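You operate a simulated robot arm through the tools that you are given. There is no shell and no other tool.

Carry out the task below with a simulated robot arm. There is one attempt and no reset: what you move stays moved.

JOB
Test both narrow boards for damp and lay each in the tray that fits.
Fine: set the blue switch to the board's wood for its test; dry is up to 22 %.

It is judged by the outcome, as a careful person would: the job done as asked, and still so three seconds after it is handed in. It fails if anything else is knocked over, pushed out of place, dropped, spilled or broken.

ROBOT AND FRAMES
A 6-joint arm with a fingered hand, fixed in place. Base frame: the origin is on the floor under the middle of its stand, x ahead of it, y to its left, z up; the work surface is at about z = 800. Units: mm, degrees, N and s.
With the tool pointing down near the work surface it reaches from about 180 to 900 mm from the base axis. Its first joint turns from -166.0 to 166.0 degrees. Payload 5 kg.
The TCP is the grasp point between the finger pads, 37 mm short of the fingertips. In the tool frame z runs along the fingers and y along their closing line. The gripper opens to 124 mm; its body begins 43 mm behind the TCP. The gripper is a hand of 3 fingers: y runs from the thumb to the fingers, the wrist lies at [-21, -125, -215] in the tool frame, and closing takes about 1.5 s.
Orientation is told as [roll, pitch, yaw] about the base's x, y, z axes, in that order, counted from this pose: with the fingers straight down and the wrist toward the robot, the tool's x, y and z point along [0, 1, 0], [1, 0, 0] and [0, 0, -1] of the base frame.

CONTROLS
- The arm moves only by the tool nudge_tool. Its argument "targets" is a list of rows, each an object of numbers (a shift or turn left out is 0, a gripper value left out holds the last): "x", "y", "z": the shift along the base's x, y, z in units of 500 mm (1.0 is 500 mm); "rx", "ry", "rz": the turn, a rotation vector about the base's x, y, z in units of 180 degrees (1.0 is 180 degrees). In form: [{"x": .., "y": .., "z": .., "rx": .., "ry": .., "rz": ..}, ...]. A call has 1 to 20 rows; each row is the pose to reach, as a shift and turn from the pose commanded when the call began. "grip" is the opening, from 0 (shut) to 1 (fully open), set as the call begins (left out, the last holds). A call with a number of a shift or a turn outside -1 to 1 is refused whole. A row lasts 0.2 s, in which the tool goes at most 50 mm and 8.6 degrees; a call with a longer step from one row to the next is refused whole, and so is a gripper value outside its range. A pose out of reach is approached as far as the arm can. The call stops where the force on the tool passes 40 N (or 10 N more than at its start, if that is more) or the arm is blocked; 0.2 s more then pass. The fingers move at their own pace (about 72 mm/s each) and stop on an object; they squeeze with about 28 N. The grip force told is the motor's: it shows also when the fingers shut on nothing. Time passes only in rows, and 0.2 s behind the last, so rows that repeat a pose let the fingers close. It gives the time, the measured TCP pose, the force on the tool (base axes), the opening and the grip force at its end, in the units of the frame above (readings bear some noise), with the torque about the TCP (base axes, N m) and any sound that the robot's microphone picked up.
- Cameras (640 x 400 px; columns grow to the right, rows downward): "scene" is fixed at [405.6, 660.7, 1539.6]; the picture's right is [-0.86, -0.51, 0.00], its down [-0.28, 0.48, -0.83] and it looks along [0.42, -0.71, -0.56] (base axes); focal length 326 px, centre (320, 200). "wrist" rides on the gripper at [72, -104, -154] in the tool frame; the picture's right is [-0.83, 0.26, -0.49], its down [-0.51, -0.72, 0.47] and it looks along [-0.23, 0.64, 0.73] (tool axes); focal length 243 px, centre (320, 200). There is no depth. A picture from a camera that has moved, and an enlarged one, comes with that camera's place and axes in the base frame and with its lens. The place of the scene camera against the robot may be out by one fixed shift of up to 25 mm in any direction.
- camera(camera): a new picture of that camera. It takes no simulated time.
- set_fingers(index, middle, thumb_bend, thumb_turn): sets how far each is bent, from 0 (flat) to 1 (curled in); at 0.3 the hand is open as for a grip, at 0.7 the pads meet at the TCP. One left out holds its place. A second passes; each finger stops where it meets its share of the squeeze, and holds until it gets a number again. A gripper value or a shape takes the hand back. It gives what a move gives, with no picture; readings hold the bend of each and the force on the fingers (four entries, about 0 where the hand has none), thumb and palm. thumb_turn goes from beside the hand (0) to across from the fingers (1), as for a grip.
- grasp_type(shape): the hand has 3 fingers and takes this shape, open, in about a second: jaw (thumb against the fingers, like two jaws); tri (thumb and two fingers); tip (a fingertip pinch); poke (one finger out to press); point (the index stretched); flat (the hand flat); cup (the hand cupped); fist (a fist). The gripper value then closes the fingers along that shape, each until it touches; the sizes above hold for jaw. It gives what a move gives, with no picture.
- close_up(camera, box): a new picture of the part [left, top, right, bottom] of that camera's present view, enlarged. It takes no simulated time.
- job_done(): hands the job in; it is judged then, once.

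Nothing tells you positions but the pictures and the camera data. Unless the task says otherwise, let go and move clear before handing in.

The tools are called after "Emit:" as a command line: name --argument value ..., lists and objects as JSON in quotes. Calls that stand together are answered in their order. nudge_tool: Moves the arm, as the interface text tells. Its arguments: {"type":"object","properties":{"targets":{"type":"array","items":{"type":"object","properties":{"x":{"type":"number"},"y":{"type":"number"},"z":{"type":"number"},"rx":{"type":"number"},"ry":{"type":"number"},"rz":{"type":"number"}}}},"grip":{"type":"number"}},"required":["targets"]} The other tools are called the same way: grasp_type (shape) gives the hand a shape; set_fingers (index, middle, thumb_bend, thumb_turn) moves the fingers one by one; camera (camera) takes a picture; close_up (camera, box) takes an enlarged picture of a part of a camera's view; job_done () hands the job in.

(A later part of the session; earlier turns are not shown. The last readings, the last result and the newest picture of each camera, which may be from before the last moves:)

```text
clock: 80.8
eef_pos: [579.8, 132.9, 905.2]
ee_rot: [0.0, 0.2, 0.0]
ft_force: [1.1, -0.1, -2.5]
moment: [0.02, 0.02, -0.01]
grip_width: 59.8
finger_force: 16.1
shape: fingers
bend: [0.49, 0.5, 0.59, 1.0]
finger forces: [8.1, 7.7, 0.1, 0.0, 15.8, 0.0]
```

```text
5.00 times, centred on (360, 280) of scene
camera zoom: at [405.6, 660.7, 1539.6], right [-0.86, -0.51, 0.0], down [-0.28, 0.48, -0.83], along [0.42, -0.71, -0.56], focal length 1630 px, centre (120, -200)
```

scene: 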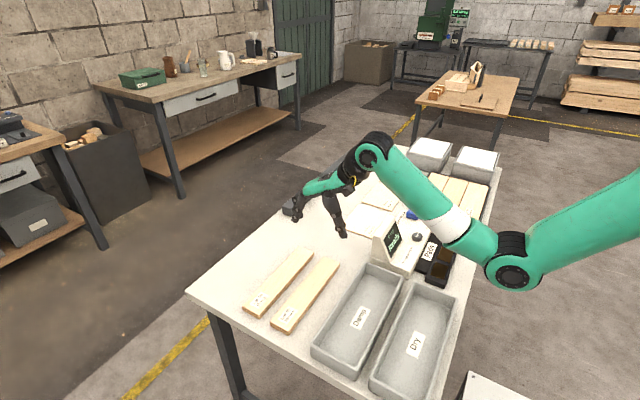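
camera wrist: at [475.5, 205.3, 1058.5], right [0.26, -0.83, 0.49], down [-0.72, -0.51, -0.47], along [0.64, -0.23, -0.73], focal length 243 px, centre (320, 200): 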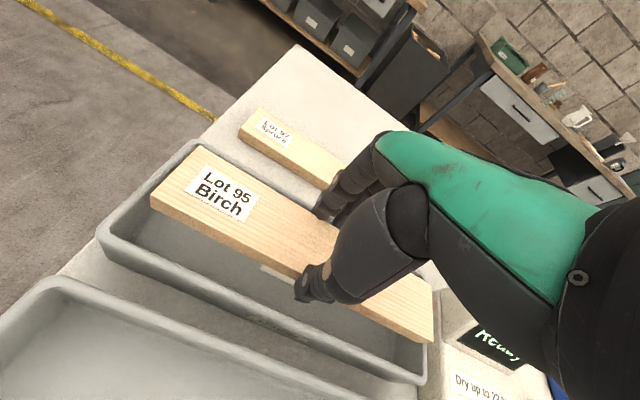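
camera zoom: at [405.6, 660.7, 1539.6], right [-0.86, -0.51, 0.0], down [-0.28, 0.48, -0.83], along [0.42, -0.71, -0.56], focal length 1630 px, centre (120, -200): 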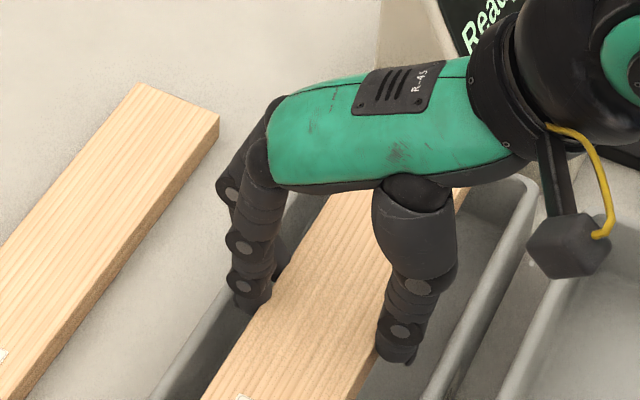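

Extents of thumb to fingers are about x 540–635 and the tray inside about 536–637, so we are centred with about 3 mm on each side. I'll lower in steps and watch sideways forces.

Emit:
nudge_tool --targets '[{"z": -0.015}, {"z": -0.03}, {"z": -0.045}, {"z": -0.055}, {"z": -0.06}, {"z": -0.06}]'

Emit:
close_up --camera "scene" --box '[320, 240, 400, 320]'

Emit:
close_up --camera "wrist" --box '[240, 130, 440, 380]'

```text
clock: 82.2
eef_pos: [578.7, 130.0, 875.7]
ee_rot: [-0.1, 0.0, 0.0]
ft_force: [-2.5, -0.6, 2.9]
moment: [-0.03, -0.24, 0.01]
grip_width: 59.8
finger_force: 18.5
shape: fingers
bend: [0.49, 0.5, 0.59, 1.0]
finger forces: [7.9, 12.5, 0.1, 0.0, 16.0, 0.0]
```

```text
5.00 times, centred on (360, 280) of scene
camera zoom: at [405.6, 660.7, 1539.6], right [-0.86, -0.51, 0.0], down [-0.28, 0.48, -0.83], along [0.42, -0.71, -0.56], focal length 1630 px, centre (120, -200)
```

zoom: 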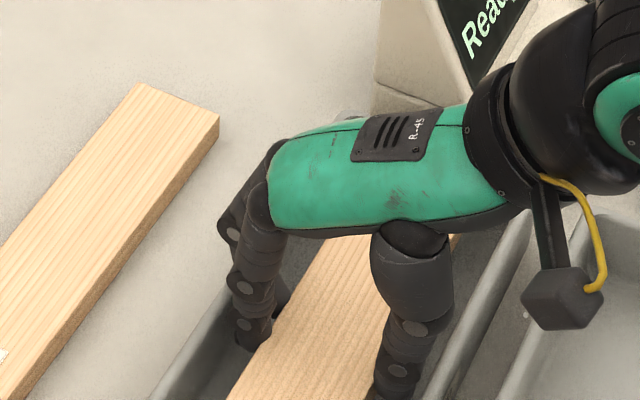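

```text
1.60 times, centred on (340, 255) of wrist
camera zoom: at [473.8, 204.5, 1028.6], right [0.26, -0.83, 0.49], down [-0.72, -0.51, -0.47], along [0.64, -0.23, -0.73], focal length 388 px, centre (288, 112)
```

zoom: 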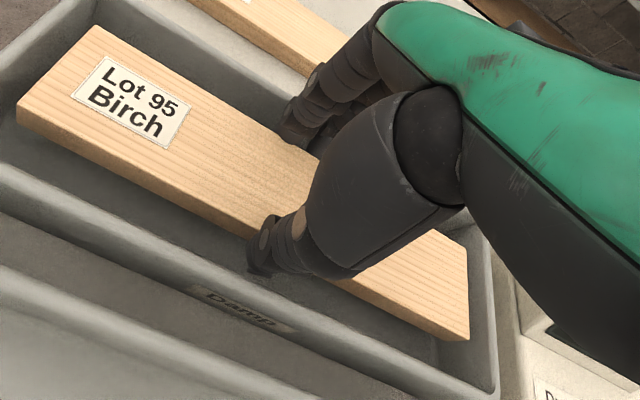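

The middle finger is brushing the far rim (its force rose to 12.5 N), while the thumb still has room. I'll rise a touch and shift 4 mm toward -x.

Emit:
nudge_tool --targets '[{"z": 0.006}, {"z": 0.01}, {"x": -0.004, "z": 0.01}, {"x": -0.008, "z": 0.01}, {"x": -0.008, "z": 0.01}]'

Emit:
close_up --camera "wrist" --box '[240, 130, 440, 380]'

Emit:
close_up --camera "scene" --box '[330, 240, 390, 310]'

```text
clock: 83.4
eef_pos: [575.0, 129.1, 880.1]
ee_rot: [0.1, 0.1, -0.1]
ft_force: [-0.3, 0.2, -1.0]
moment: [-0.01, 0.03, 0.01]
grip_width: 59.7
finger_force: 16.0
shape: fingers
bend: [0.49, 0.5, 0.59, 1.0]
finger forces: [8.1, 7.9, 0.1, 0.1, 15.9, 0.0]
```

```text
1.60 times, centred on (340, 255) of wrist
camera zoom: at [470.1, 203.9, 1032.8], right [0.26, -0.83, 0.49], down [-0.72, -0.51, -0.47], along [0.64, -0.23, -0.73], focal length 388 px, centre (288, 112)
```

zoom: 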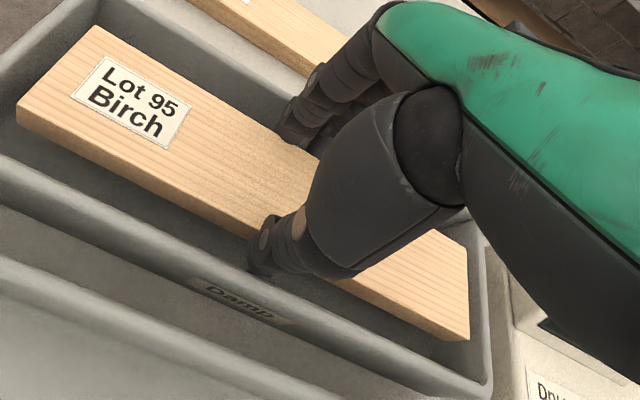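

```text
5.71 times, centred on (360, 275) of scene
camera zoom: at [405.6, 660.7, 1539.6], right [-0.86, -0.51, 0.0], down [-0.28, 0.48, -0.83], along [0.42, -0.71, -0.56], focal length 1863 px, centre (91, -229)
```

zoom: 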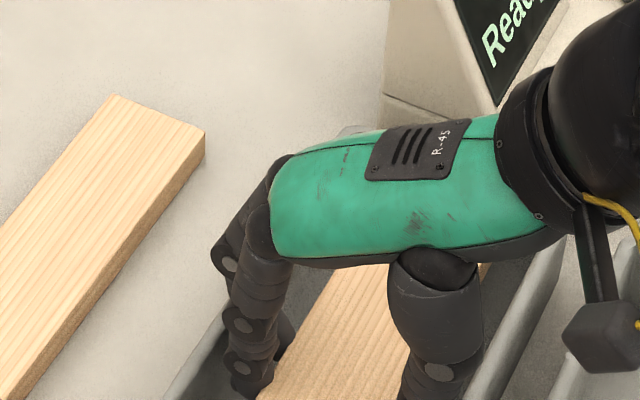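

No contact now. I'll zoom on the thumb and the near rim to see the remaining gap.

Emit:
close_up --camera "wrist" --box '[280, 240, 360, 340]'

Emit:
close_up --camera "wrist" --box '[280, 160, 360, 240]'

Emit:
close_up --camera "scene" --box '[335, 280, 375, 320]'

```text
4.00 times, centred on (320, 290) of wrist
camera zoom: at [470.1, 203.9, 1032.8], right [0.26, -0.83, 0.49], down [-0.72, -0.51, -0.47], along [0.64, -0.23, -0.73], focal length 970 px, centre (320, -160)
```

zoom: 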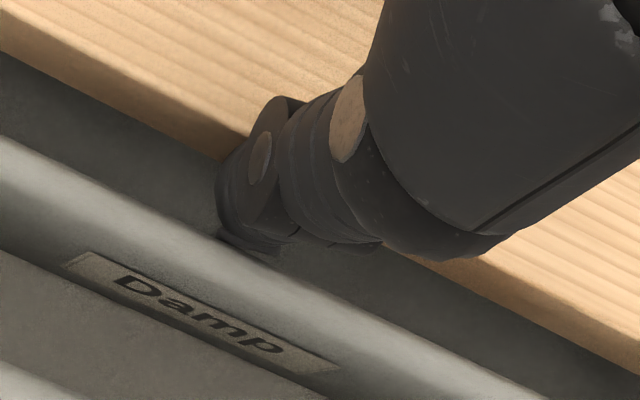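

```text
5.00 times, centred on (320, 200) of wrist
camera zoom: at [470.1, 203.9, 1032.8], right [0.26, -0.83, 0.49], down [-0.72, -0.51, -0.47], along [0.64, -0.23, -0.73], focal length 1213 px, centre (320, 200)
```

zoom: 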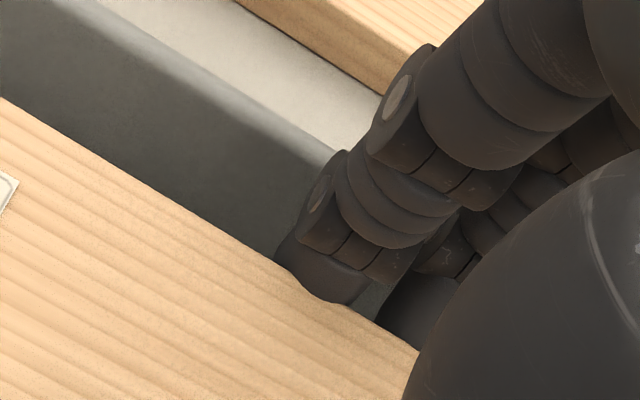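

```text
10.00 times, centred on (355, 300) of scene
camera zoom: at [405.6, 660.7, 1539.6], right [-0.86, -0.51, 0.0], down [-0.28, 0.48, -0.83], along [0.42, -0.71, -0.56], focal length 3261 px, centre (-30, -800)
```

zoom: 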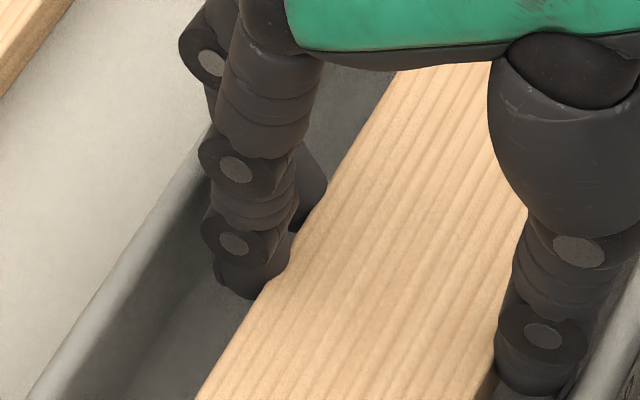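

The thumb has about 3 mm to the near wall, and the fingers' slope would touch the far rim again further down. I'll pitch the hand by 6° so the fingers stand upright in the tray, which lifts the board's far edge only about 6 mm.

Emit:
nudge_tool --targets '[{"x": -0.004, "ry": -0.016}, {"x": -0.0084, "ry": -0.0333}, {"x": -0.0084, "ry": -0.0333}]'

Emit:
close_up --camera "wrist" --box '[240, 130, 440, 380]'

Emit:
close_up --camera "scene" --box '[330, 270, 390, 330]'

```text
clock: 84.2
eef_pos: [570.8, 129.9, 879.7]
ee_rot: [-0.1, -6.1, -0.1]
ft_force: [4.4, 0.2, 2.7]
moment: [0.01, 0.02, -0.04]
grip_width: 59.6
finger_force: 21.4
shape: fingers
bend: [0.49, 0.5, 0.6, 1.0]
finger forces: [9.4, 9.2, 0.1, 0.0, 24.0, 0.0]
```

```text
1.60 times, centred on (340, 255) of wrist
camera zoom: at [450.1, 203.5, 1020.8], right [0.21, -0.83, 0.52], down [-0.67, -0.51, -0.54], along [0.71, -0.23, -0.66], focal length 388 px, centre (288, 112)
```

zoom: 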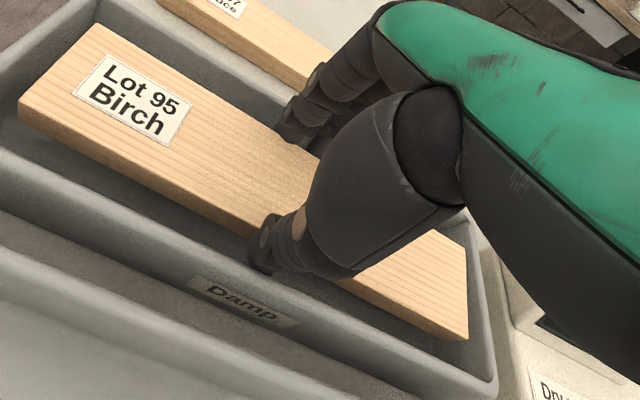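

```text
6.67 times, centred on (360, 300) of scene
camera zoom: at [405.6, 660.7, 1539.6], right [-0.86, -0.51, 0.0], down [-0.28, 0.48, -0.83], along [0.42, -0.71, -0.56], focal length 2174 px, centre (53, -467)
```

zoom: 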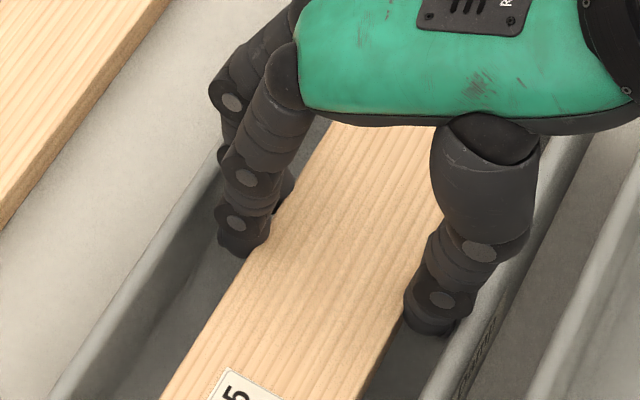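

Now the thumb presses the near rim, so I'll shift 3 mm back toward +x, where the fingers have room.

Emit:
nudge_tool --targets '[{"x": 0.004, "z": 0.002}, {"x": 0.007, "z": 0.002}, {"x": 0.007, "z": 0.0}]'

Emit:
close_up --camera "wrist" --box '[280, 240, 360, 340]'

Emit:
close_up --camera "scene" --box '[335, 285, 385, 325]'

```text
clock: 85.0
eef_pos: [574.1, 128.8, 879.4]
ee_rot: [-0.1, -5.9, 0.0]
ft_force: [-0.8, -0.4, -1.9]
moment: [0.02, 0.03, 0.0]
grip_width: 59.8
finger_force: 16.4
shape: fingers
bend: [0.49, 0.5, 0.6, 1.0]
finger forces: [8.3, 8.2, 0.0, 0.1, 16.6, 0.0]
```

```text
4.00 times, centred on (320, 290) of wrist
camera zoom: at [453.5, 203.1, 1020.7], right [0.21, -0.83, 0.52], down [-0.67, -0.51, -0.54], along [0.71, -0.23, -0.66], focal length 970 px, centre (320, -160)
```

zoom: 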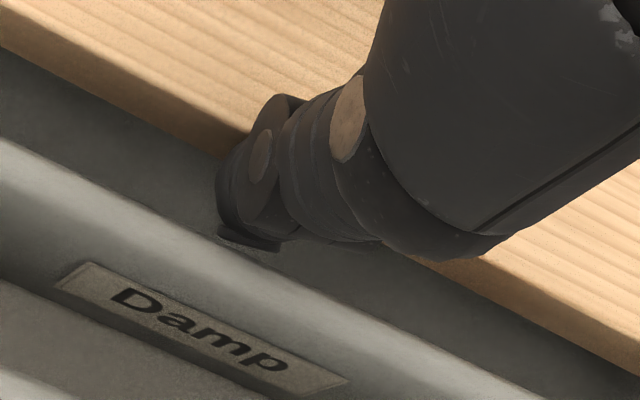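

```text
10.00 times, centred on (360, 305) of scene
camera zoom: at [405.6, 660.7, 1539.6], right [-0.86, -0.51, 0.0], down [-0.28, 0.48, -0.83], along [0.42, -0.71, -0.56], focal length 3261 px, centre (-80, -850)
```

zoom: 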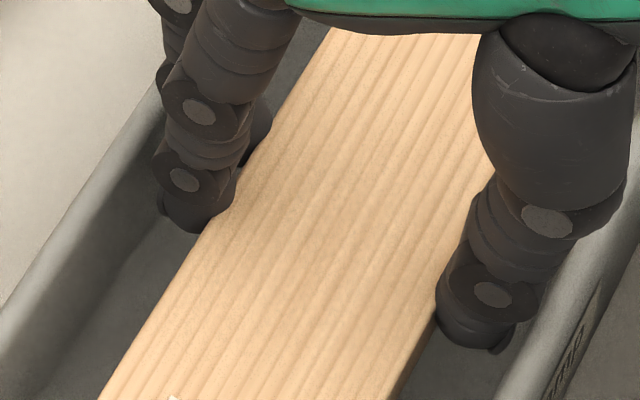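

Free on both sides again. I'll lower in small steps, checking forces at each.

Emit:
nudge_tool --targets '[{"z": -0.008}, {"z": -0.016}, {"z": -0.02}]'

```text
clock: 85.8
eef_pos: [574.2, 130.2, 869.7]
ee_rot: [0.0, -6.0, 0.0]
ft_force: [-0.9, -0.8, -1.4]
moment: [0.01, 0.02, 0.02]
grip_width: 60.0
finger_force: 15.8
shape: fingers
bend: [0.49, 0.5, 0.6, 1.0]
finger forces: [8.1, 8.2, 0.0, 0.0, 16.6, 0.1]
```

Emit:
nudge_tool --targets '[{"z": -0.006}, {"z": -0.012}, {"z": -0.016}]'

Emit:
close_up --camera "wrist" --box '[240, 130, 440, 380]'

Emit:
close_up --camera "scene" --box '[335, 285, 395, 335]'

```text
clock: 86.6
eef_pos: [573.8, 131.2, 864.6]
ee_rot: [0.1, -6.3, 0.0]
ft_force: [-3.0, 1.0, 25.8]
moment: [-0.04, 0.13, -0.22]
grip_width: 59.4
finger_force: 46.9
shape: fingers
bend: [0.49, 0.51, 0.6, 1.0]
finger forces: [7.9, 38.4, 0.1, 0.0, 48.2, 0.1]
```

```text
1.60 times, centred on (340, 255) of wrist
camera zoom: at [453.8, 204.2, 1005.1], right [0.21, -0.83, 0.52], down [-0.67, -0.51, -0.55], along [0.72, -0.23, -0.66], focal length 388 px, centre (288, 112)
```

zoom: 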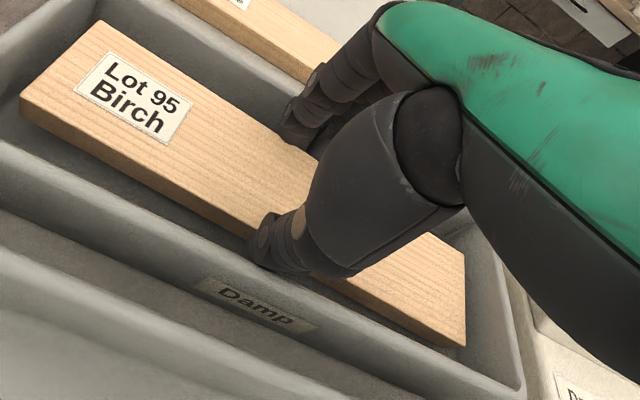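

```text
8.00 times, centred on (365, 310) of scene
camera zoom: at [405.6, 660.7, 1539.6], right [-0.86, -0.51, 0.0], down [-0.28, 0.48, -0.83], along [0.42, -0.71, -0.56], focal length 2608 px, centre (-40, -680)
```

zoom: 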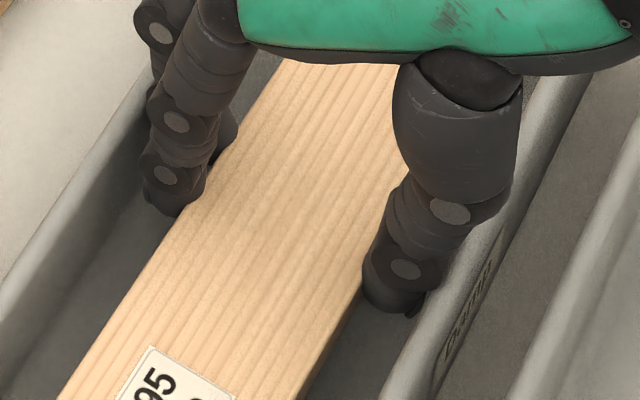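

The thumb's thick link and the middle finger's joint wedge between the rims at this depth (25 N), with the board only about 14 mm above the floor. I'll back up 3 mm to free the hand.

Emit:
nudge_tool --targets '[{"z": 0.004}, {"z": 0.008}, {"z": 0.009}]'

Emit:
close_up --camera "wrist" --box '[100, 130, 440, 380]'

Emit:
close_up --camera "scene" --box '[300, 270, 400, 380]'

```text
clock: 87.4
eef_pos: [571.8, 129.2, 865.5]
ee_rot: [-0.1, -5.7, 0.0]
ft_force: [2.7, -0.3, 1.7]
moment: [0.02, 0.11, -0.1]
grip_width: 59.2
finger_force: 28.4
shape: fingers
bend: [0.49, 0.51, 0.6, 1.0]
finger forces: [9.1, 17.0, 0.0, 0.1, 29.7, 0.0]
```

```text
1.60 times, centred on (270, 255) of wrist
camera zoom: at [454.0, 203.8, 1006.6], right [0.21, -0.83, 0.52], down [-0.67, -0.51, -0.54], along [0.71, -0.23, -0.66], focal length 388 px, centre (400, 112)
```

zoom: 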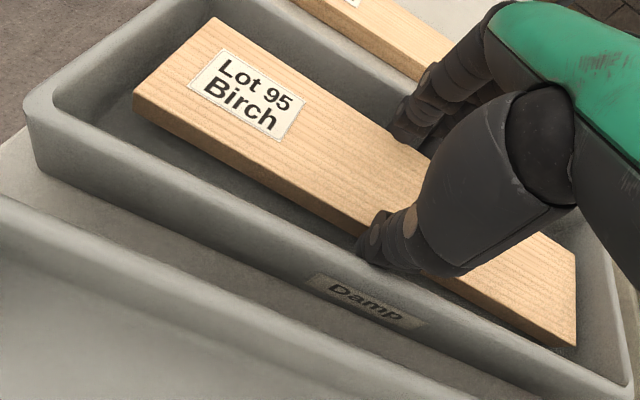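

```text
3.64 times, centred on (350, 325) of scene
camera zoom: at [405.6, 660.7, 1539.6], right [-0.86, -0.51, 0.0], down [-0.28, 0.48, -0.83], along [0.42, -0.71, -0.56], focal length 1186 px, centre (211, -254)
```

zoom: 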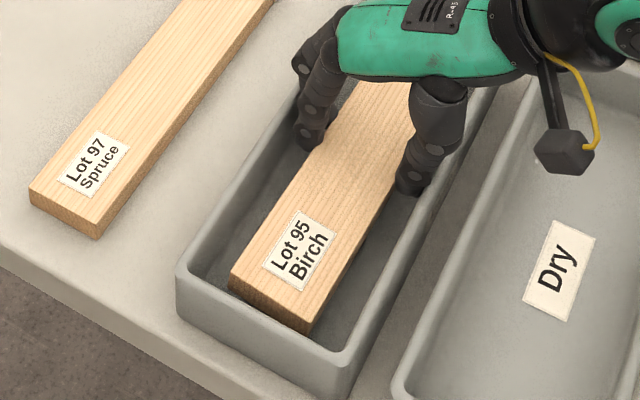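

Board end view shows it hovering level inside the tray. I'll rise a few more millimetres until contact with the rims is gone.

Emit:
nudge_tool --targets '[{"z": 0.003}, {"z": 0.006}, {"z": 0.006}]'

```text
clock: 88.2
eef_pos: [575.1, 130.4, 869.6]
ee_rot: [-0.1, -5.9, 0.0]
ft_force: [-0.2, -0.3, -1.6]
moment: [0.02, 0.02, 0.01]
grip_width: 59.7
finger_force: 15.7
shape: fingers
bend: [0.49, 0.51, 0.6, 1.0]
finger forces: [7.9, 8.2, 0.0, 0.0, 16.4, 0.0]
```

Free again. Now I'll ease the grip gradually so the board slides down the last 15 mm between the fingers rather than dropping.

Emit:
set_fingers --index 0.525 --middle 0.54 --thumb_bend 0.645

Emit:
close_up --camera "scene" --box '[300, 270, 400, 380]'

```text
clock: 89.2
eef_pos: [575.3, 131.3, 870.2]
ee_rot: [0.0, -5.9, 0.0]
ft_force: [-0.1, -0.3, -0.8]
moment: [-0.03, 0.03, -0.01]
grip_width: 60.9
finger_force: 10.1
shape: fingers
bend: [0.49, 0.5, 0.58, 1.0]
finger forces: [3.9, 5.8, 0.0, 0.1, 9.6, 0.0]
```

```text
3.64 times, centred on (350, 325) of scene
camera zoom: at [405.6, 660.7, 1539.6], right [-0.86, -0.51, 0.0], down [-0.28, 0.48, -0.83], along [0.42, -0.71, -0.56], focal length 1186 px, centre (211, -254)
```

zoom: 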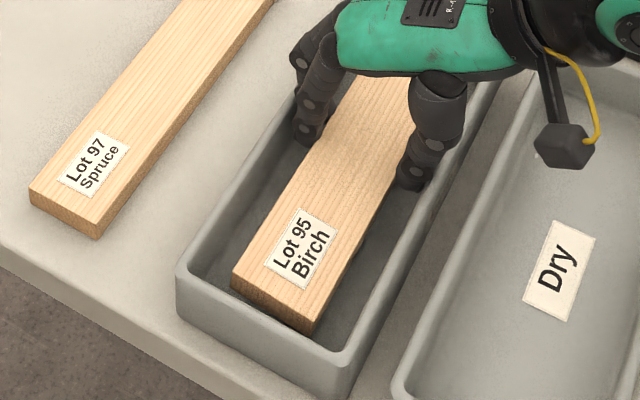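

Emit:
set_fingers --index 0.51 --middle 0.515 --thumb_bend 0.605

Emit:
close_up --camera "scene" --box '[300, 270, 400, 380]'

```text
clock: 90.2
eef_pos: [574.0, 129.4, 870.1]
ee_rot: [0.0, -5.8, 0.1]
ft_force: [0.4, -0.4, -0.8]
moment: [-0.02, 0.02, 0.0]
grip_width: 61.9
finger_force: 6.0
shape: fingers
bend: [0.48, 0.49, 0.56, 1.0]
finger forces: [2.7, 3.0, 0.0, 0.1, 6.2, 0.1]
```

```text
3.64 times, centred on (350, 325) of scene
camera zoom: at [405.6, 660.7, 1539.6], right [-0.86, -0.51, 0.0], down [-0.28, 0.48, -0.83], along [0.42, -0.71, -0.56], focal length 1186 px, centre (211, -254)
```

zoom: 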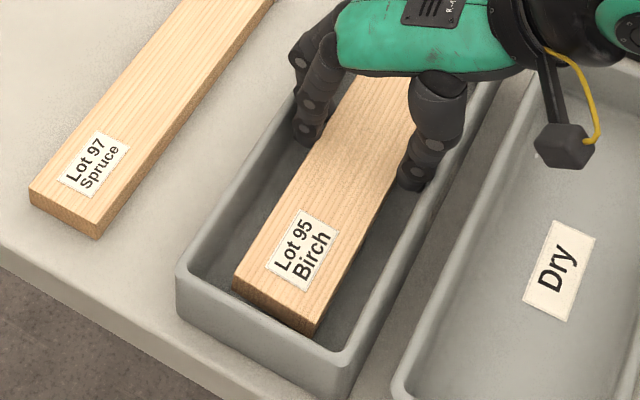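

Emit:
set_fingers --index 0.495 --middle 0.5 --thumb_bend 0.58

Emit:
close_up --camera "scene" --box '[300, 270, 400, 380]'

```text
clock: 91.2
eef_pos: [574.7, 129.8, 870.0]
ee_rot: [0.0, -5.9, 0.0]
ft_force: [2.9, 0.4, -1.0]
moment: [0.03, 0.0, -0.03]
grip_width: 62.5
finger_force: 5.4
shape: fingers
bend: [0.48, 0.49, 0.56, 1.0]
finger forces: [1.4, 2.2, 0.0, 0.0, 6.2, 0.0]
```

```text
3.64 times, centred on (350, 325) of scene
camera zoom: at [405.6, 660.7, 1539.6], right [-0.86, -0.51, 0.0], down [-0.28, 0.48, -0.83], along [0.42, -0.71, -0.56], focal length 1186 px, centre (211, -254)
```

zoom: 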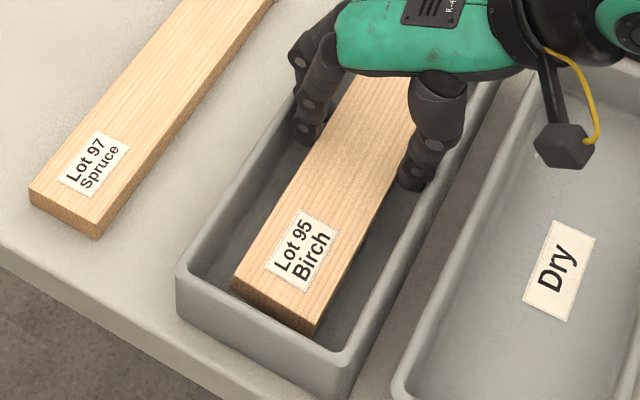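

The thumb is touching the near rim lightly (2.9 N), so I'll shift 2 mm toward +x and keep easing.

Emit:
nudge_tool --targets '[{"x": 0.002}, {"x": 0.004}, {"x": 0.004}]'

Emit:
set_fingers --index 0.487 --middle 0.492 --thumb_bend 0.572

Emit:
close_up --camera "scene" --box '[300, 270, 400, 380]'

```text
clock: 92.0
eef_pos: [575.3, 130.9, 870.0]
ee_rot: [0.0, -5.9, 0.0]
ft_force: [-1.4, -1.4, -0.5]
moment: [0.01, -0.03, -0.05]
grip_width: 63.1
finger_force: 3.6
shape: fingers
bend: [0.48, 0.49, 0.55, 1.0]
finger forces: [0.8, 3.7, 0.1, 0.0, 3.0, 0.1]
```

```text
clock: 93.0
eef_pos: [576.7, 130.1, 868.5]
ee_rot: [0.1, -5.9, 0.0]
ft_force: [-1.4, -1.1, -0.5]
moment: [0.02, 0.0, -0.01]
grip_width: 63.5
finger_force: 3.1
shape: fingers
bend: [0.48, 0.49, 0.55, 1.0]
finger forces: [0.4, 3.1, 0.0, 0.0, 2.3, 0.0]
```

```text
3.64 times, centred on (350, 325) of scene
camera zoom: at [405.6, 660.7, 1539.6], right [-0.86, -0.51, 0.0], down [-0.28, 0.48, -0.83], along [0.42, -0.71, -0.56], focal length 1186 px, centre (211, -254)
```

zoom: 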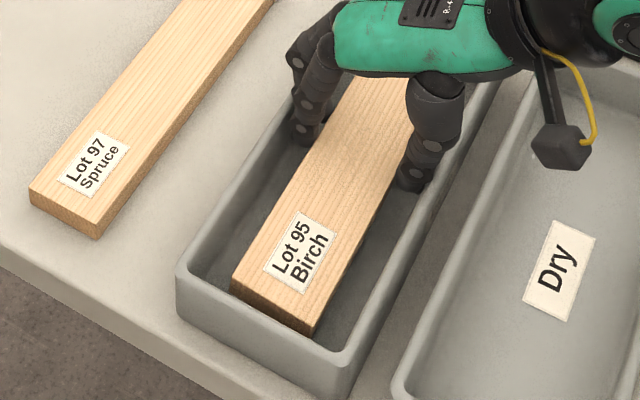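

Emit:
nudge_tool --targets '[{"x": -0.001, "z": 0.004}, {"x": -0.002, "z": 0.006}, {"x": -0.002, "z": 0.006}]'

Emit:
set_fingers --index 0.482 --middle 0.486 --thumb_bend 0.562

Emit:
close_up --camera "scene" --box '[300, 270, 400, 380]'

```text
clock: 93.8
eef_pos: [575.0, 131.0, 872.8]
ee_rot: [0.0, -5.9, 0.0]
ft_force: [-0.2, -0.4, -1.4]
moment: [0.0, 0.01, 0.03]
grip_width: 63.4
finger_force: 1.8
shape: fingers
bend: [0.48, 0.48, 0.55, 1.0]
finger forces: [0.5, 1.3, 0.0, 0.1, 2.1, 0.0]
```

```text
clock: 94.8
eef_pos: [574.5, 130.2, 871.7]
ee_rot: [0.0, -5.9, 0.0]
ft_force: [0.8, 0.0, -1.5]
moment: [-0.02, 0.04, 0.04]
grip_width: 63.8
finger_force: 1.3
shape: fingers
bend: [0.48, 0.48, 0.55, 1.0]
finger forces: [0.7, 0.5, 0.0, 0.1, 1.3, 0.0]
```

```text
3.64 times, centred on (350, 325) of scene
camera zoom: at [405.6, 660.7, 1539.6], right [-0.86, -0.51, 0.0], down [-0.28, 0.48, -0.83], along [0.42, -0.71, -0.56], focal length 1186 px, centre (211, -254)
```

zoom: 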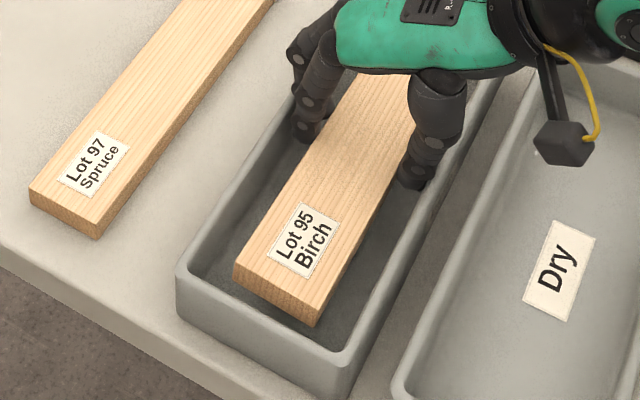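

The grip is down to 1.3 N and the board still holds. I'll lower 3 mm again and ease a little more.

Emit:
nudge_tool --targets '[{"z": -0.003}, {"z": -0.006}, {"z": -0.007}]'

Emit:
set_fingers --index 0.478 --middle 0.482 --thumb_bend 0.556

Emit:
close_up --camera "scene" --box '[300, 270, 400, 380]'

```text
clock: 95.6
eef_pos: [575.1, 130.0, 869.0]
ee_rot: [0.0, -6.1, 0.1]
ft_force: [-0.8, -0.2, 2.6]
moment: [-0.04, -0.22, 0.0]
grip_width: 63.8
finger_force: 4.5
shape: fingers
bend: [0.48, 0.48, 0.55, 1.0]
finger forces: [0.9, 4.5, 0.0, 0.0, 2.6, 0.0]
```

```text
clock: 96.6
eef_pos: [574.5, 129.6, 868.4]
ee_rot: [0.0, -5.9, 0.0]
ft_force: [-0.9, -0.4, 4.5]
moment: [-0.05, -0.22, -0.04]
grip_width: 63.8
finger_force: 2.4
shape: fingers
bend: [0.47, 0.48, 0.55, 1.0]
finger forces: [0.0, 4.1, 0.0, 0.0, 1.3, 0.1]
```

```text
3.64 times, centred on (350, 325) of scene
camera zoom: at [405.6, 660.7, 1539.6], right [-0.86, -0.51, 0.0], down [-0.28, 0.48, -0.83], along [0.42, -0.71, -0.56], focal length 1186 px, centre (211, -254)
```

zoom: 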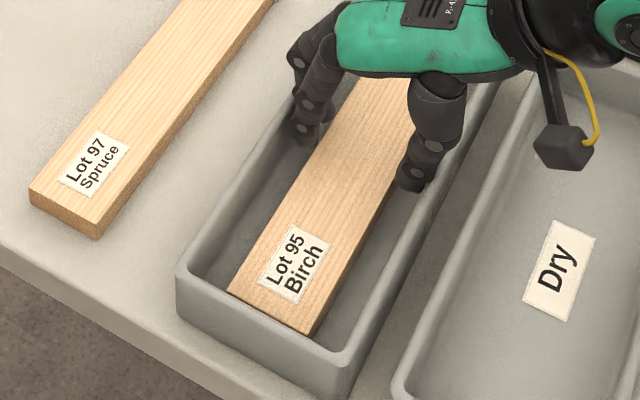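

The board has slid down into the tray. I'll raise the hand a little and check that the board stays.

Emit:
nudge_tool --targets '[{"z": 0.006}, {"z": 0.012}, {"z": 0.016}]'

Emit:
close_up --camera "scene" --box '[300, 270, 400, 380]'

Emit:
close_up --camera "wrist" --box '[100, 130, 440, 380]'

```text
clock: 97.4
eef_pos: [575.8, 131.5, 875.1]
ee_rot: [0.1, -5.9, 0.0]
ft_force: [-0.2, -0.1, 0.4]
moment: [-0.02, 0.0, -0.01]
grip_width: 64.2
finger_force: 0.1
shape: fingers
bend: [0.47, 0.48, 0.55, 1.0]
finger forces: [0.0, 0.0, 0.0, 0.1, 0.0, 0.1]
```

```text
3.64 times, centred on (350, 325) of scene
camera zoom: at [405.6, 660.7, 1539.6], right [-0.86, -0.51, 0.0], down [-0.28, 0.48, -0.83], along [0.42, -0.71, -0.56], focal length 1186 px, centre (211, -254)
```

zoom: 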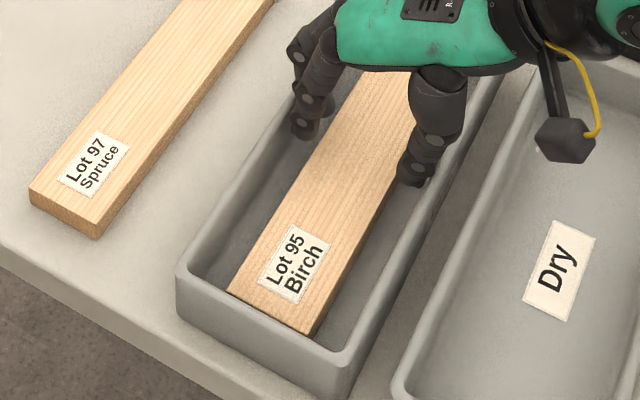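

```text
1.60 times, centred on (270, 255) of wrist
camera zoom: at [455.1, 204.3, 1016.4], right [0.21, -0.83, 0.52], down [-0.67, -0.51, -0.54], along [0.71, -0.23, -0.66], focal length 388 px, centre (400, 112)
```

zoom: 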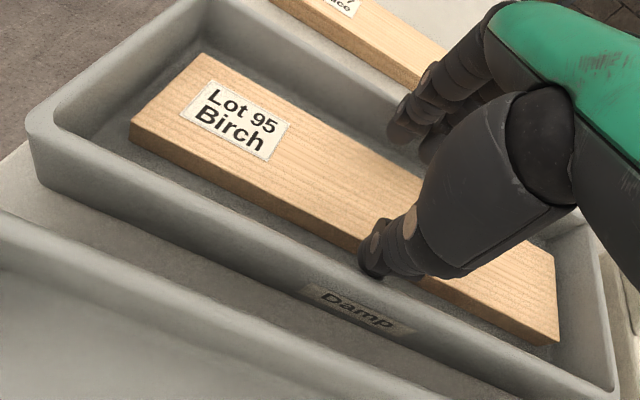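

The Birch board lies flat in the Damp tray and all finger forces are zero. I'll rise clear and level the hand again.

Emit:
nudge_tool --targets '[{"z": 0.03}, {"z": 0.08}, {"z": 0.15, "ry": 0.016}, {"z": 0.22, "ry": 0.0333}, {"z": 0.28, "ry": 0.0333}, {"z": 0.28, "ry": 0.0333}]'

Emit:
camera --camera "wrist"

Emit:
camera --camera "scene"

```text
clock: 98.8
eef_pos: [573.1, 128.2, 1017.0]
ee_rot: [0.0, 0.2, 0.0]
ft_force: [0.9, 0.0, 0.2]
moment: [0.02, 0.0, 0.01]
grip_width: 64.4
finger_force: 0.1
shape: fingers
bend: [0.47, 0.48, 0.55, 1.0]
finger forces: [0.1, 0.0, 0.1, 0.0, 0.0, 0.0]
```

```text
taken
camera wrist: at [468.7, 202.1, 1169.9], right [0.26, -0.83, 0.49], down [-0.72, -0.51, -0.47], along [0.64, -0.23, -0.73], focal length 243 px, centre (320, 200)
```

wrist: 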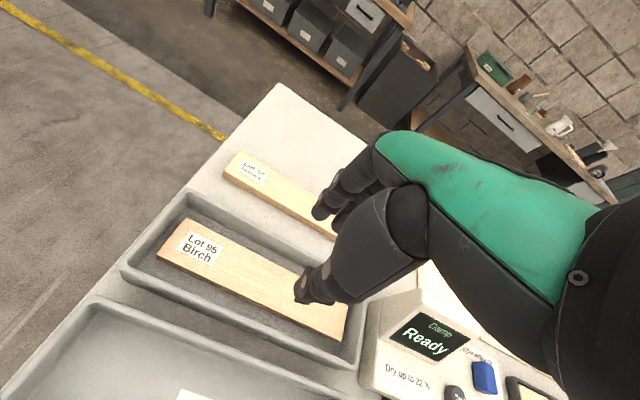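

```text
taken
```

scene: 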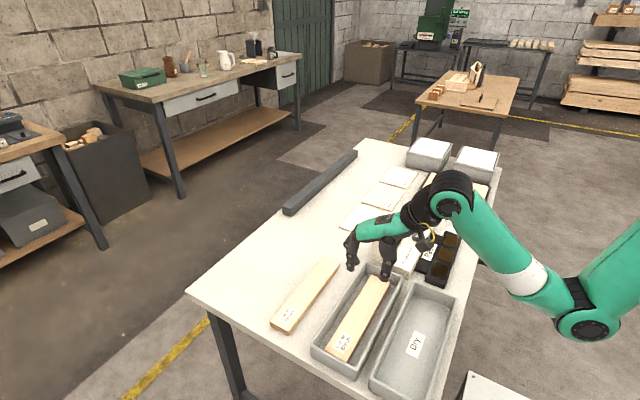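

Birch is done. Next is the Spruce board at about (749, 131); I'll open the hand a bit and go above it with the same off-centre grasp.

Emit:
set_fingers --index 0.4 --middle 0.4 --thumb_bend 0.5 --thumb_turn 1.0

Emit:
nudge_tool --targets '[{"x": 0.085, "y": 0.002}, {"x": 0.17, "y": 0.004}, {"x": 0.255, "y": 0.004}, {"x": 0.339, "y": 0.004, "z": -0.02}, {"x": 0.339, "y": 0.004, "z": -0.08}, {"x": 0.339, "y": 0.004, "z": -0.114}, {"x": 0.339, "y": 0.004, "z": -0.114}]'

Emit:
camera --camera "wrist"

Emit:
close_up --camera "wrist" --box '[100, 150, 400, 370]'

Emit:
close_up --camera "scene" --box '[250, 210, 410, 370]'

```text
clock: 99.8
eef_pos: [574.8, 127.4, 1016.5]
ee_rot: [0.0, 0.2, 0.1]
ft_force: [-0.2, -0.2, 0.2]
moment: [0.0, 0.0, -0.01]
grip_width: 82.3
finger_force: 0.0
shape: fingers
bend: [0.4, 0.4, 0.5, 1.0]
finger forces: [0.1, 0.0, 0.0, 0.0, 0.1, 0.0]
```

```text
clock: 101.4
eef_pos: [744.0, 132.1, 959.1]
ee_rot: [0.0, 0.1, 0.0]
ft_force: [0.3, -0.6, 0.1]
moment: [-0.02, 0.01, 0.02]
grip_width: 82.6
finger_force: 0.0
shape: fingers
bend: [0.4, 0.4, 0.5, 1.0]
finger forces: [0.0, 0.0, 0.1, 0.0, 0.0, 0.0]
```

```text
taken
camera wrist: at [639.1, 207.1, 1112.1], right [0.26, -0.83, 0.49], down [-0.72, -0.51, -0.47], along [0.64, -0.23, -0.73], focal length 243 px, centre (320, 200)
```

wrist: 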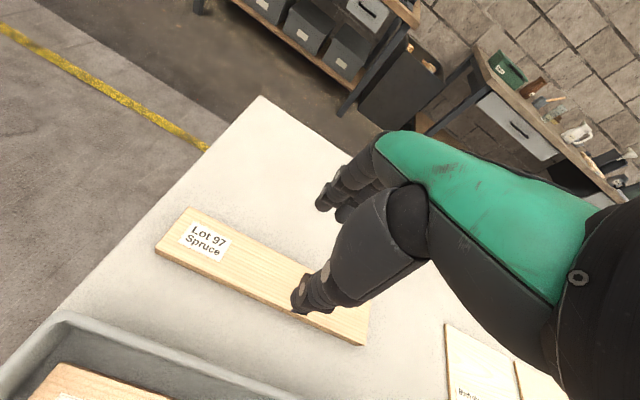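

```text
1.82 times, centred on (250, 260) of wrist
camera zoom: at [639.1, 207.1, 1112.1], right [0.26, -0.83, 0.49], down [-0.72, -0.51, -0.47], along [0.64, -0.23, -0.73], focal length 441 px, centre (447, 91)
```

zoom: 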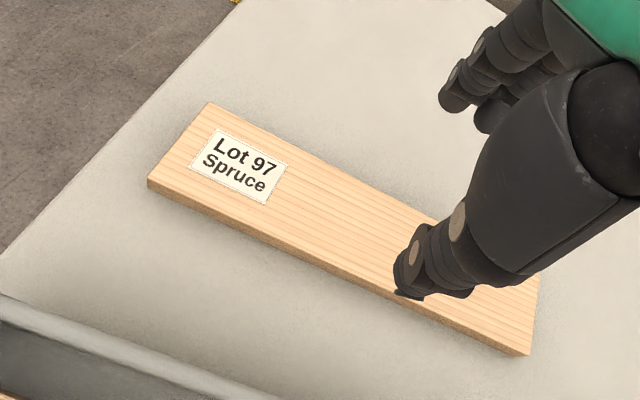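

```text
2.50 times, centred on (330, 290) of scene
camera zoom: at [405.6, 660.7, 1539.6], right [-0.86, -0.51, 0.0], down [-0.28, 0.48, -0.83], along [0.42, -0.71, -0.56], focal length 815 px, centre (295, -25)
```

zoom: 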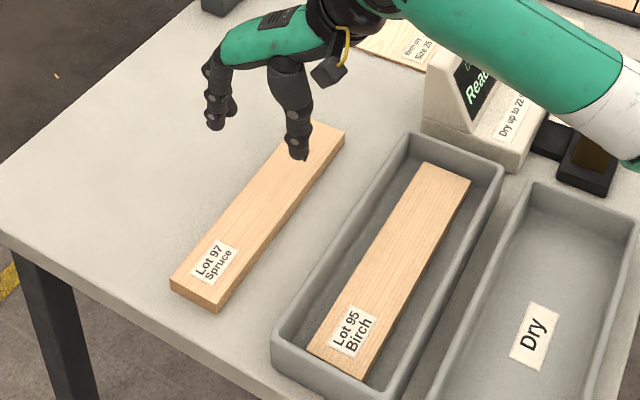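

Spruce centre measures (749, 128). I'll adjust slightly and descend to grasp height.

Emit:
nudge_tool --targets '[{"x": -0.003, "y": -0.004, "z": -0.06}, {"x": -0.003, "y": -0.004, "z": -0.12}, {"x": -0.003, "y": -0.004, "z": -0.17}, {"x": -0.003, "y": -0.004, "z": -0.2}, {"x": -0.003, "y": -0.004, "z": -0.215}, {"x": -0.003, "y": -0.004, "z": -0.222}, {"x": -0.003, "y": -0.004, "z": -0.222}]'

Emit:
close_up --camera "wrist" --box '[240, 130, 440, 380]'

Emit:
close_up --camera "scene" --box '[280, 230, 380, 310]'

```text
clock: 103.0
eef_pos: [741.4, 131.1, 850.4]
ee_rot: [0.0, 0.1, 0.0]
ft_force: [0.5, 0.3, 0.0]
moment: [-0.01, 0.01, -0.03]
grip_width: 82.8
finger_force: 0.0
shape: fingers
bend: [0.4, 0.4, 0.5, 1.0]
finger forces: [0.0, 0.0, 0.0, 0.1, 0.1, 0.0]
```

```text
1.60 times, centred on (340, 255) of wrist
camera zoom: at [637.0, 204.6, 1002.8], right [0.26, -0.83, 0.49], down [-0.72, -0.51, -0.47], along [0.64, -0.23, -0.73], focal length 388 px, centre (288, 112)
```

zoom: 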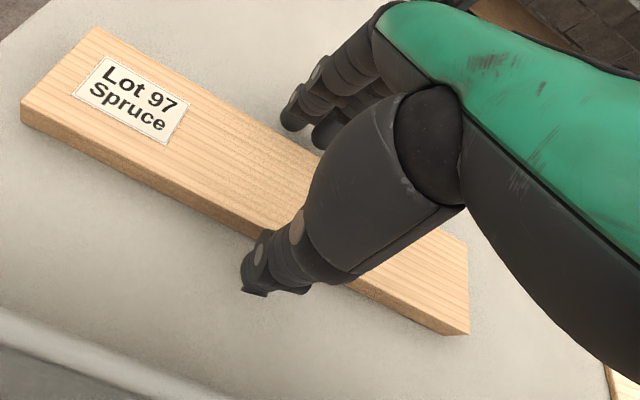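

```text
5.00 times, centred on (330, 270) of scene
camera zoom: at [405.6, 660.7, 1539.6], right [-0.86, -0.51, 0.0], down [-0.28, 0.48, -0.83], along [0.42, -0.71, -0.56], focal length 1630 px, centre (270, -150)
```

zoom: 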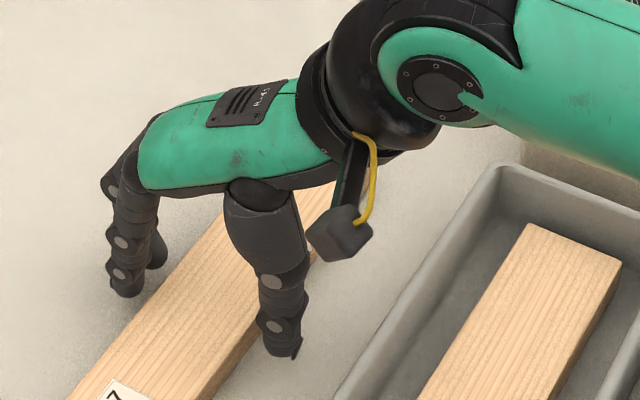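

Aligned. I'll lower 2 mm, bring thumb and fingers to touch, then squeeze with the balanced targets.

Emit:
nudge_tool --targets '[{"z": -0.003}, {"z": -0.005}, {"z": -0.005}]'

Emit:
set_fingers --index 0.47 --middle 0.47 --thumb_bend 0.58 --thumb_turn 1.0

Emit:
set_fingers --index 0.57 --middle 0.57 --thumb_bend 0.72 --thumb_turn 1.0

Emit:
close_up --camera "scene" --box '[280, 230, 380, 310]'

Emit:
close_up --camera "wrist" --box '[240, 130, 440, 380]'

```text
clock: 103.8
eef_pos: [742.0, 130.2, 846.1]
ee_rot: [0.0, 0.1, 0.0]
ft_force: [-0.4, 0.1, -0.1]
moment: [0.0, -0.02, -0.01]
grip_width: 82.6
finger_force: 0.1
shape: fingers
bend: [0.4, 0.4, 0.5, 1.0]
finger forces: [0.0, 0.0, 0.1, 0.0, 0.0, 0.0]
```

```text
clock: 104.8
eef_pos: [742.8, 129.8, 846.8]
ee_rot: [0.0, 0.1, 0.0]
ft_force: [0.3, -0.4, -0.2]
moment: [0.0, -0.01, -0.01]
grip_width: 64.2
finger_force: 0.8
shape: fingers
bend: [0.46, 0.46, 0.56, 1.0]
finger forces: [0.8, 0.7, 0.1, 0.0, 1.0, 0.0]
```

```text
clock: 105.8
eef_pos: [741.8, 129.6, 844.6]
ee_rot: [-0.1, 0.1, 0.0]
ft_force: [-0.2, 0.0, 1.1]
moment: [-0.05, -0.03, 0.0]
grip_width: 60.4
finger_force: 15.5
shape: fingers
bend: [0.49, 0.5, 0.58, 1.0]
finger forces: [7.5, 8.1, 0.1, 0.0, 15.7, 0.1]
```

```text
5.00 times, centred on (330, 270) of scene
camera zoom: at [405.6, 660.7, 1539.6], right [-0.86, -0.51, 0.0], down [-0.28, 0.48, -0.83], along [0.42, -0.71, -0.56], focal length 1630 px, centre (270, -150)
```

zoom: 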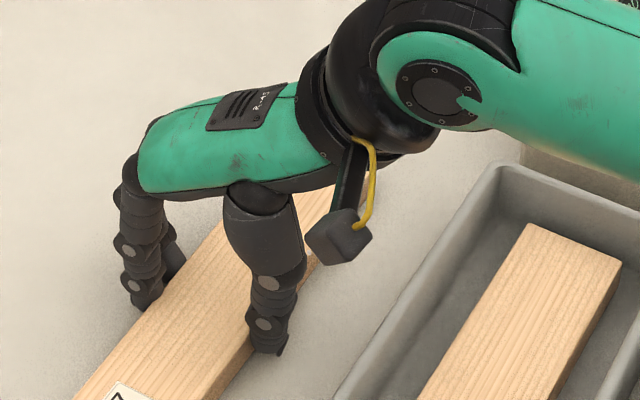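

```text
1.60 times, centred on (340, 255) of wrist
camera zoom: at [637.6, 204.0, 999.5], right [0.26, -0.83, 0.49], down [-0.72, -0.51, -0.47], along [0.64, -0.23, -0.73], focal length 388 px, centre (288, 112)
```

zoom: 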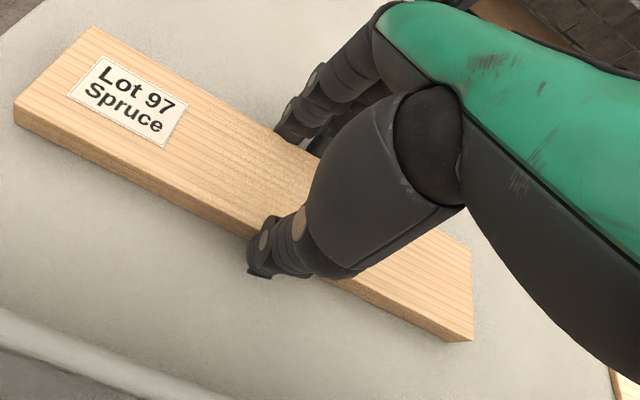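

Good grip (16 N). I'll lift and carry the Spruce board over the meter tower to above the pads.

Emit:
nudge_tool --targets '[{"z": 0.01}, {"z": 0.09}, {"z": 0.18}, {"z": 0.27}, {"z": 0.37}, {"x": -0.0554, "y": -0.0627, "z": 0.37}, {"x": -0.1107, "y": -0.1255, "z": 0.37}, {"x": -0.1661, "y": -0.1882, "z": 0.37}, {"x": -0.2215, "y": -0.2509, "z": 0.37}, {"x": -0.2768, "y": -0.3136, "z": 0.37}, {"x": -0.3322, "y": -0.3764, "z": 0.37}, {"x": -0.3875, "y": -0.4391, "z": 0.37}, {"x": -0.4429, "y": -0.5018, "z": 0.37}, {"x": -0.4983, "y": -0.5645, "z": 0.37}, {"x": -0.5536, "y": -0.6273, "z": 0.37}, {"x": -0.609, "y": -0.69, "z": 0.37}, {"x": -0.609, "y": -0.69, "z": 0.37}]'

Emit:
camera --camera "wrist"

Emit:
close_up --camera "scene" --box '[340, 150, 520, 290]'

```text
clock: 109.4
eef_pos: [436.8, -213.5, 1030.2]
ee_rot: [0.0, 0.2, 0.1]
ft_force: [0.9, -0.2, -1.2]
moment: [-0.04, -0.04, 0.01]
grip_width: 60.2
finger_force: 14.9
shape: fingers
bend: [0.49, 0.51, 0.58, 1.0]
finger forces: [7.7, 7.5, 0.0, 0.0, 15.2, 0.1]
```

```text
taken
camera wrist: at [332.2, -139.6, 1184.6], right [0.26, -0.83, 0.49], down [-0.72, -0.51, -0.47], along [0.64, -0.23, -0.73], focal length 243 px, centre (320, 200)
```

wrist: 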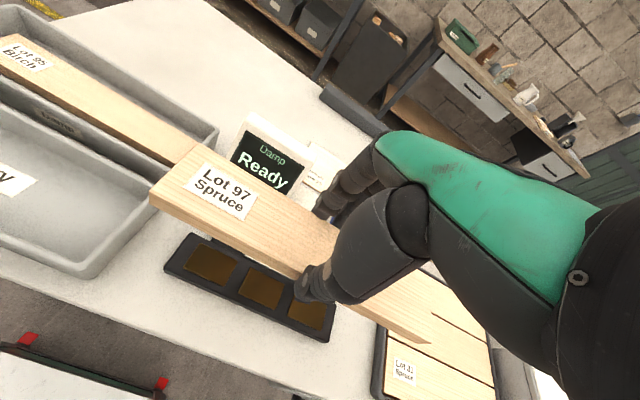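

```text
2.86 times, centred on (430, 220) of scene
camera zoom: at [405.6, 660.7, 1539.6], right [-0.86, -0.51, 0.0], down [-0.28, 0.48, -0.83], along [0.42, -0.71, -0.56], focal length 932 px, centre (6, 143)
```

zoom: 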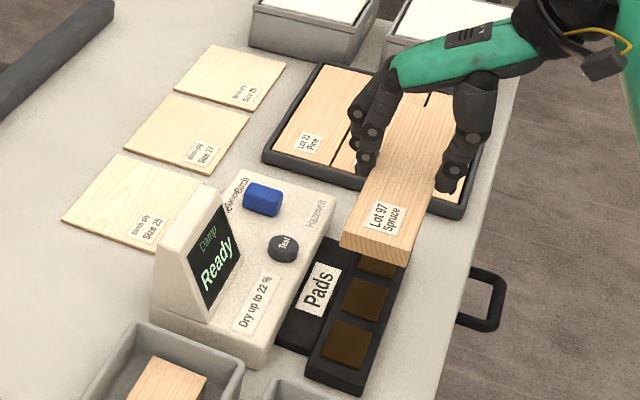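

Over the pads with Spruce on the switch. I'll lower to just above the strip, check, then set it down.

Emit:
nudge_tool --targets '[{"y": -0.004, "z": -0.07}, {"y": -0.004, "z": -0.14}, {"y": -0.004, "z": -0.21}, {"y": -0.004, "z": -0.27}, {"y": -0.004, "z": -0.29}, {"y": -0.004, "z": -0.29}]'

Emit:
camera --camera "wrist"

Emit:
close_up --camera "scene" --box '[350, 180, 490, 290]'

```text
clock: 110.8
eef_pos: [437.8, -219.3, 884.2]
ee_rot: [0.1, 0.2, 0.0]
ft_force: [0.3, -0.7, -1.0]
moment: [0.0, 0.01, -0.01]
grip_width: 60.3
finger_force: 15.1
shape: fingers
bend: [0.49, 0.51, 0.58, 1.0]
finger forces: [7.7, 7.4, 0.1, 0.1, 15.1, 0.0]
```

```text
taken
camera wrist: at [333.3, -145.6, 1037.8], right [0.26, -0.83, 0.49], down [-0.72, -0.51, -0.47], along [0.64, -0.23, -0.73], focal length 243 px, centre (320, 200)
```

wrist: 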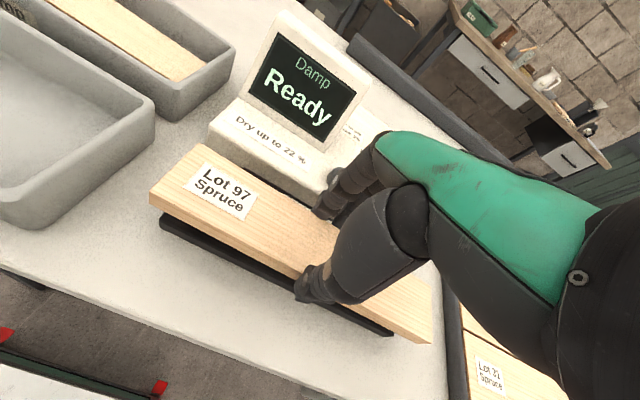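

```text
3.64 times, centred on (420, 235) of scene
camera zoom: at [405.6, 660.7, 1539.6], right [-0.86, -0.51, 0.0], down [-0.28, 0.48, -0.83], along [0.42, -0.71, -0.56], focal length 1186 px, centre (-44, 73)
```

zoom: 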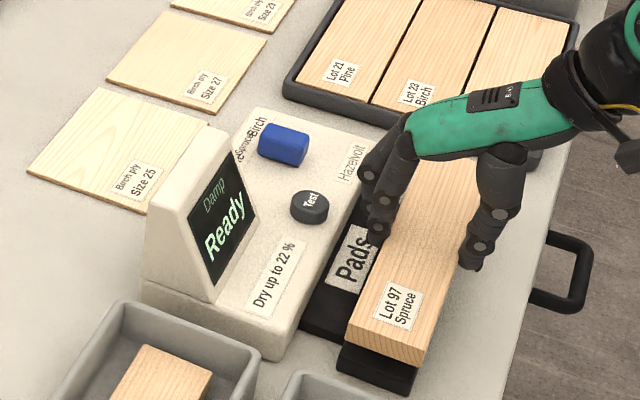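

The board sits about 6 mm too far to -y; I'll correct that and set it down slowly.

Emit:
nudge_tool --targets '[{"y": 0.006, "z": -0.004}, {"y": 0.012, "z": -0.012}, {"y": 0.012, "z": -0.022}, {"y": 0.012, "z": -0.03}, {"y": 0.012, "z": -0.034}, {"y": 0.012, "z": -0.034}]'

```text
clock: 112.2
eef_pos: [438.4, -212.4, 869.7]
ee_rot: [0.0, 0.1, 0.0]
ft_force: [0.3, -0.1, -0.6]
moment: [-0.05, 0.02, -0.04]
grip_width: 60.1
finger_force: 14.9
shape: fingers
bend: [0.49, 0.51, 0.58, 1.0]
finger forces: [7.6, 7.5, 0.0, 0.0, 15.1, 0.0]
```

Emit:
nudge_tool --targets '[{"z": -0.003}, {"z": -0.006}, {"z": -0.008}]'

```text
clock: 113.0
eef_pos: [439.4, -210.6, 866.4]
ee_rot: [-0.1, -0.2, 0.0]
ft_force: [-2.9, 4.7, 27.2]
moment: [0.05, -0.02, 0.04]
grip_width: 60.0
finger_force: 16.7
shape: fingers
bend: [0.5, 0.51, 0.59, 1.0]
finger forces: [7.4, 8.1, 0.0, 0.0, 18.2, 0.0]
```

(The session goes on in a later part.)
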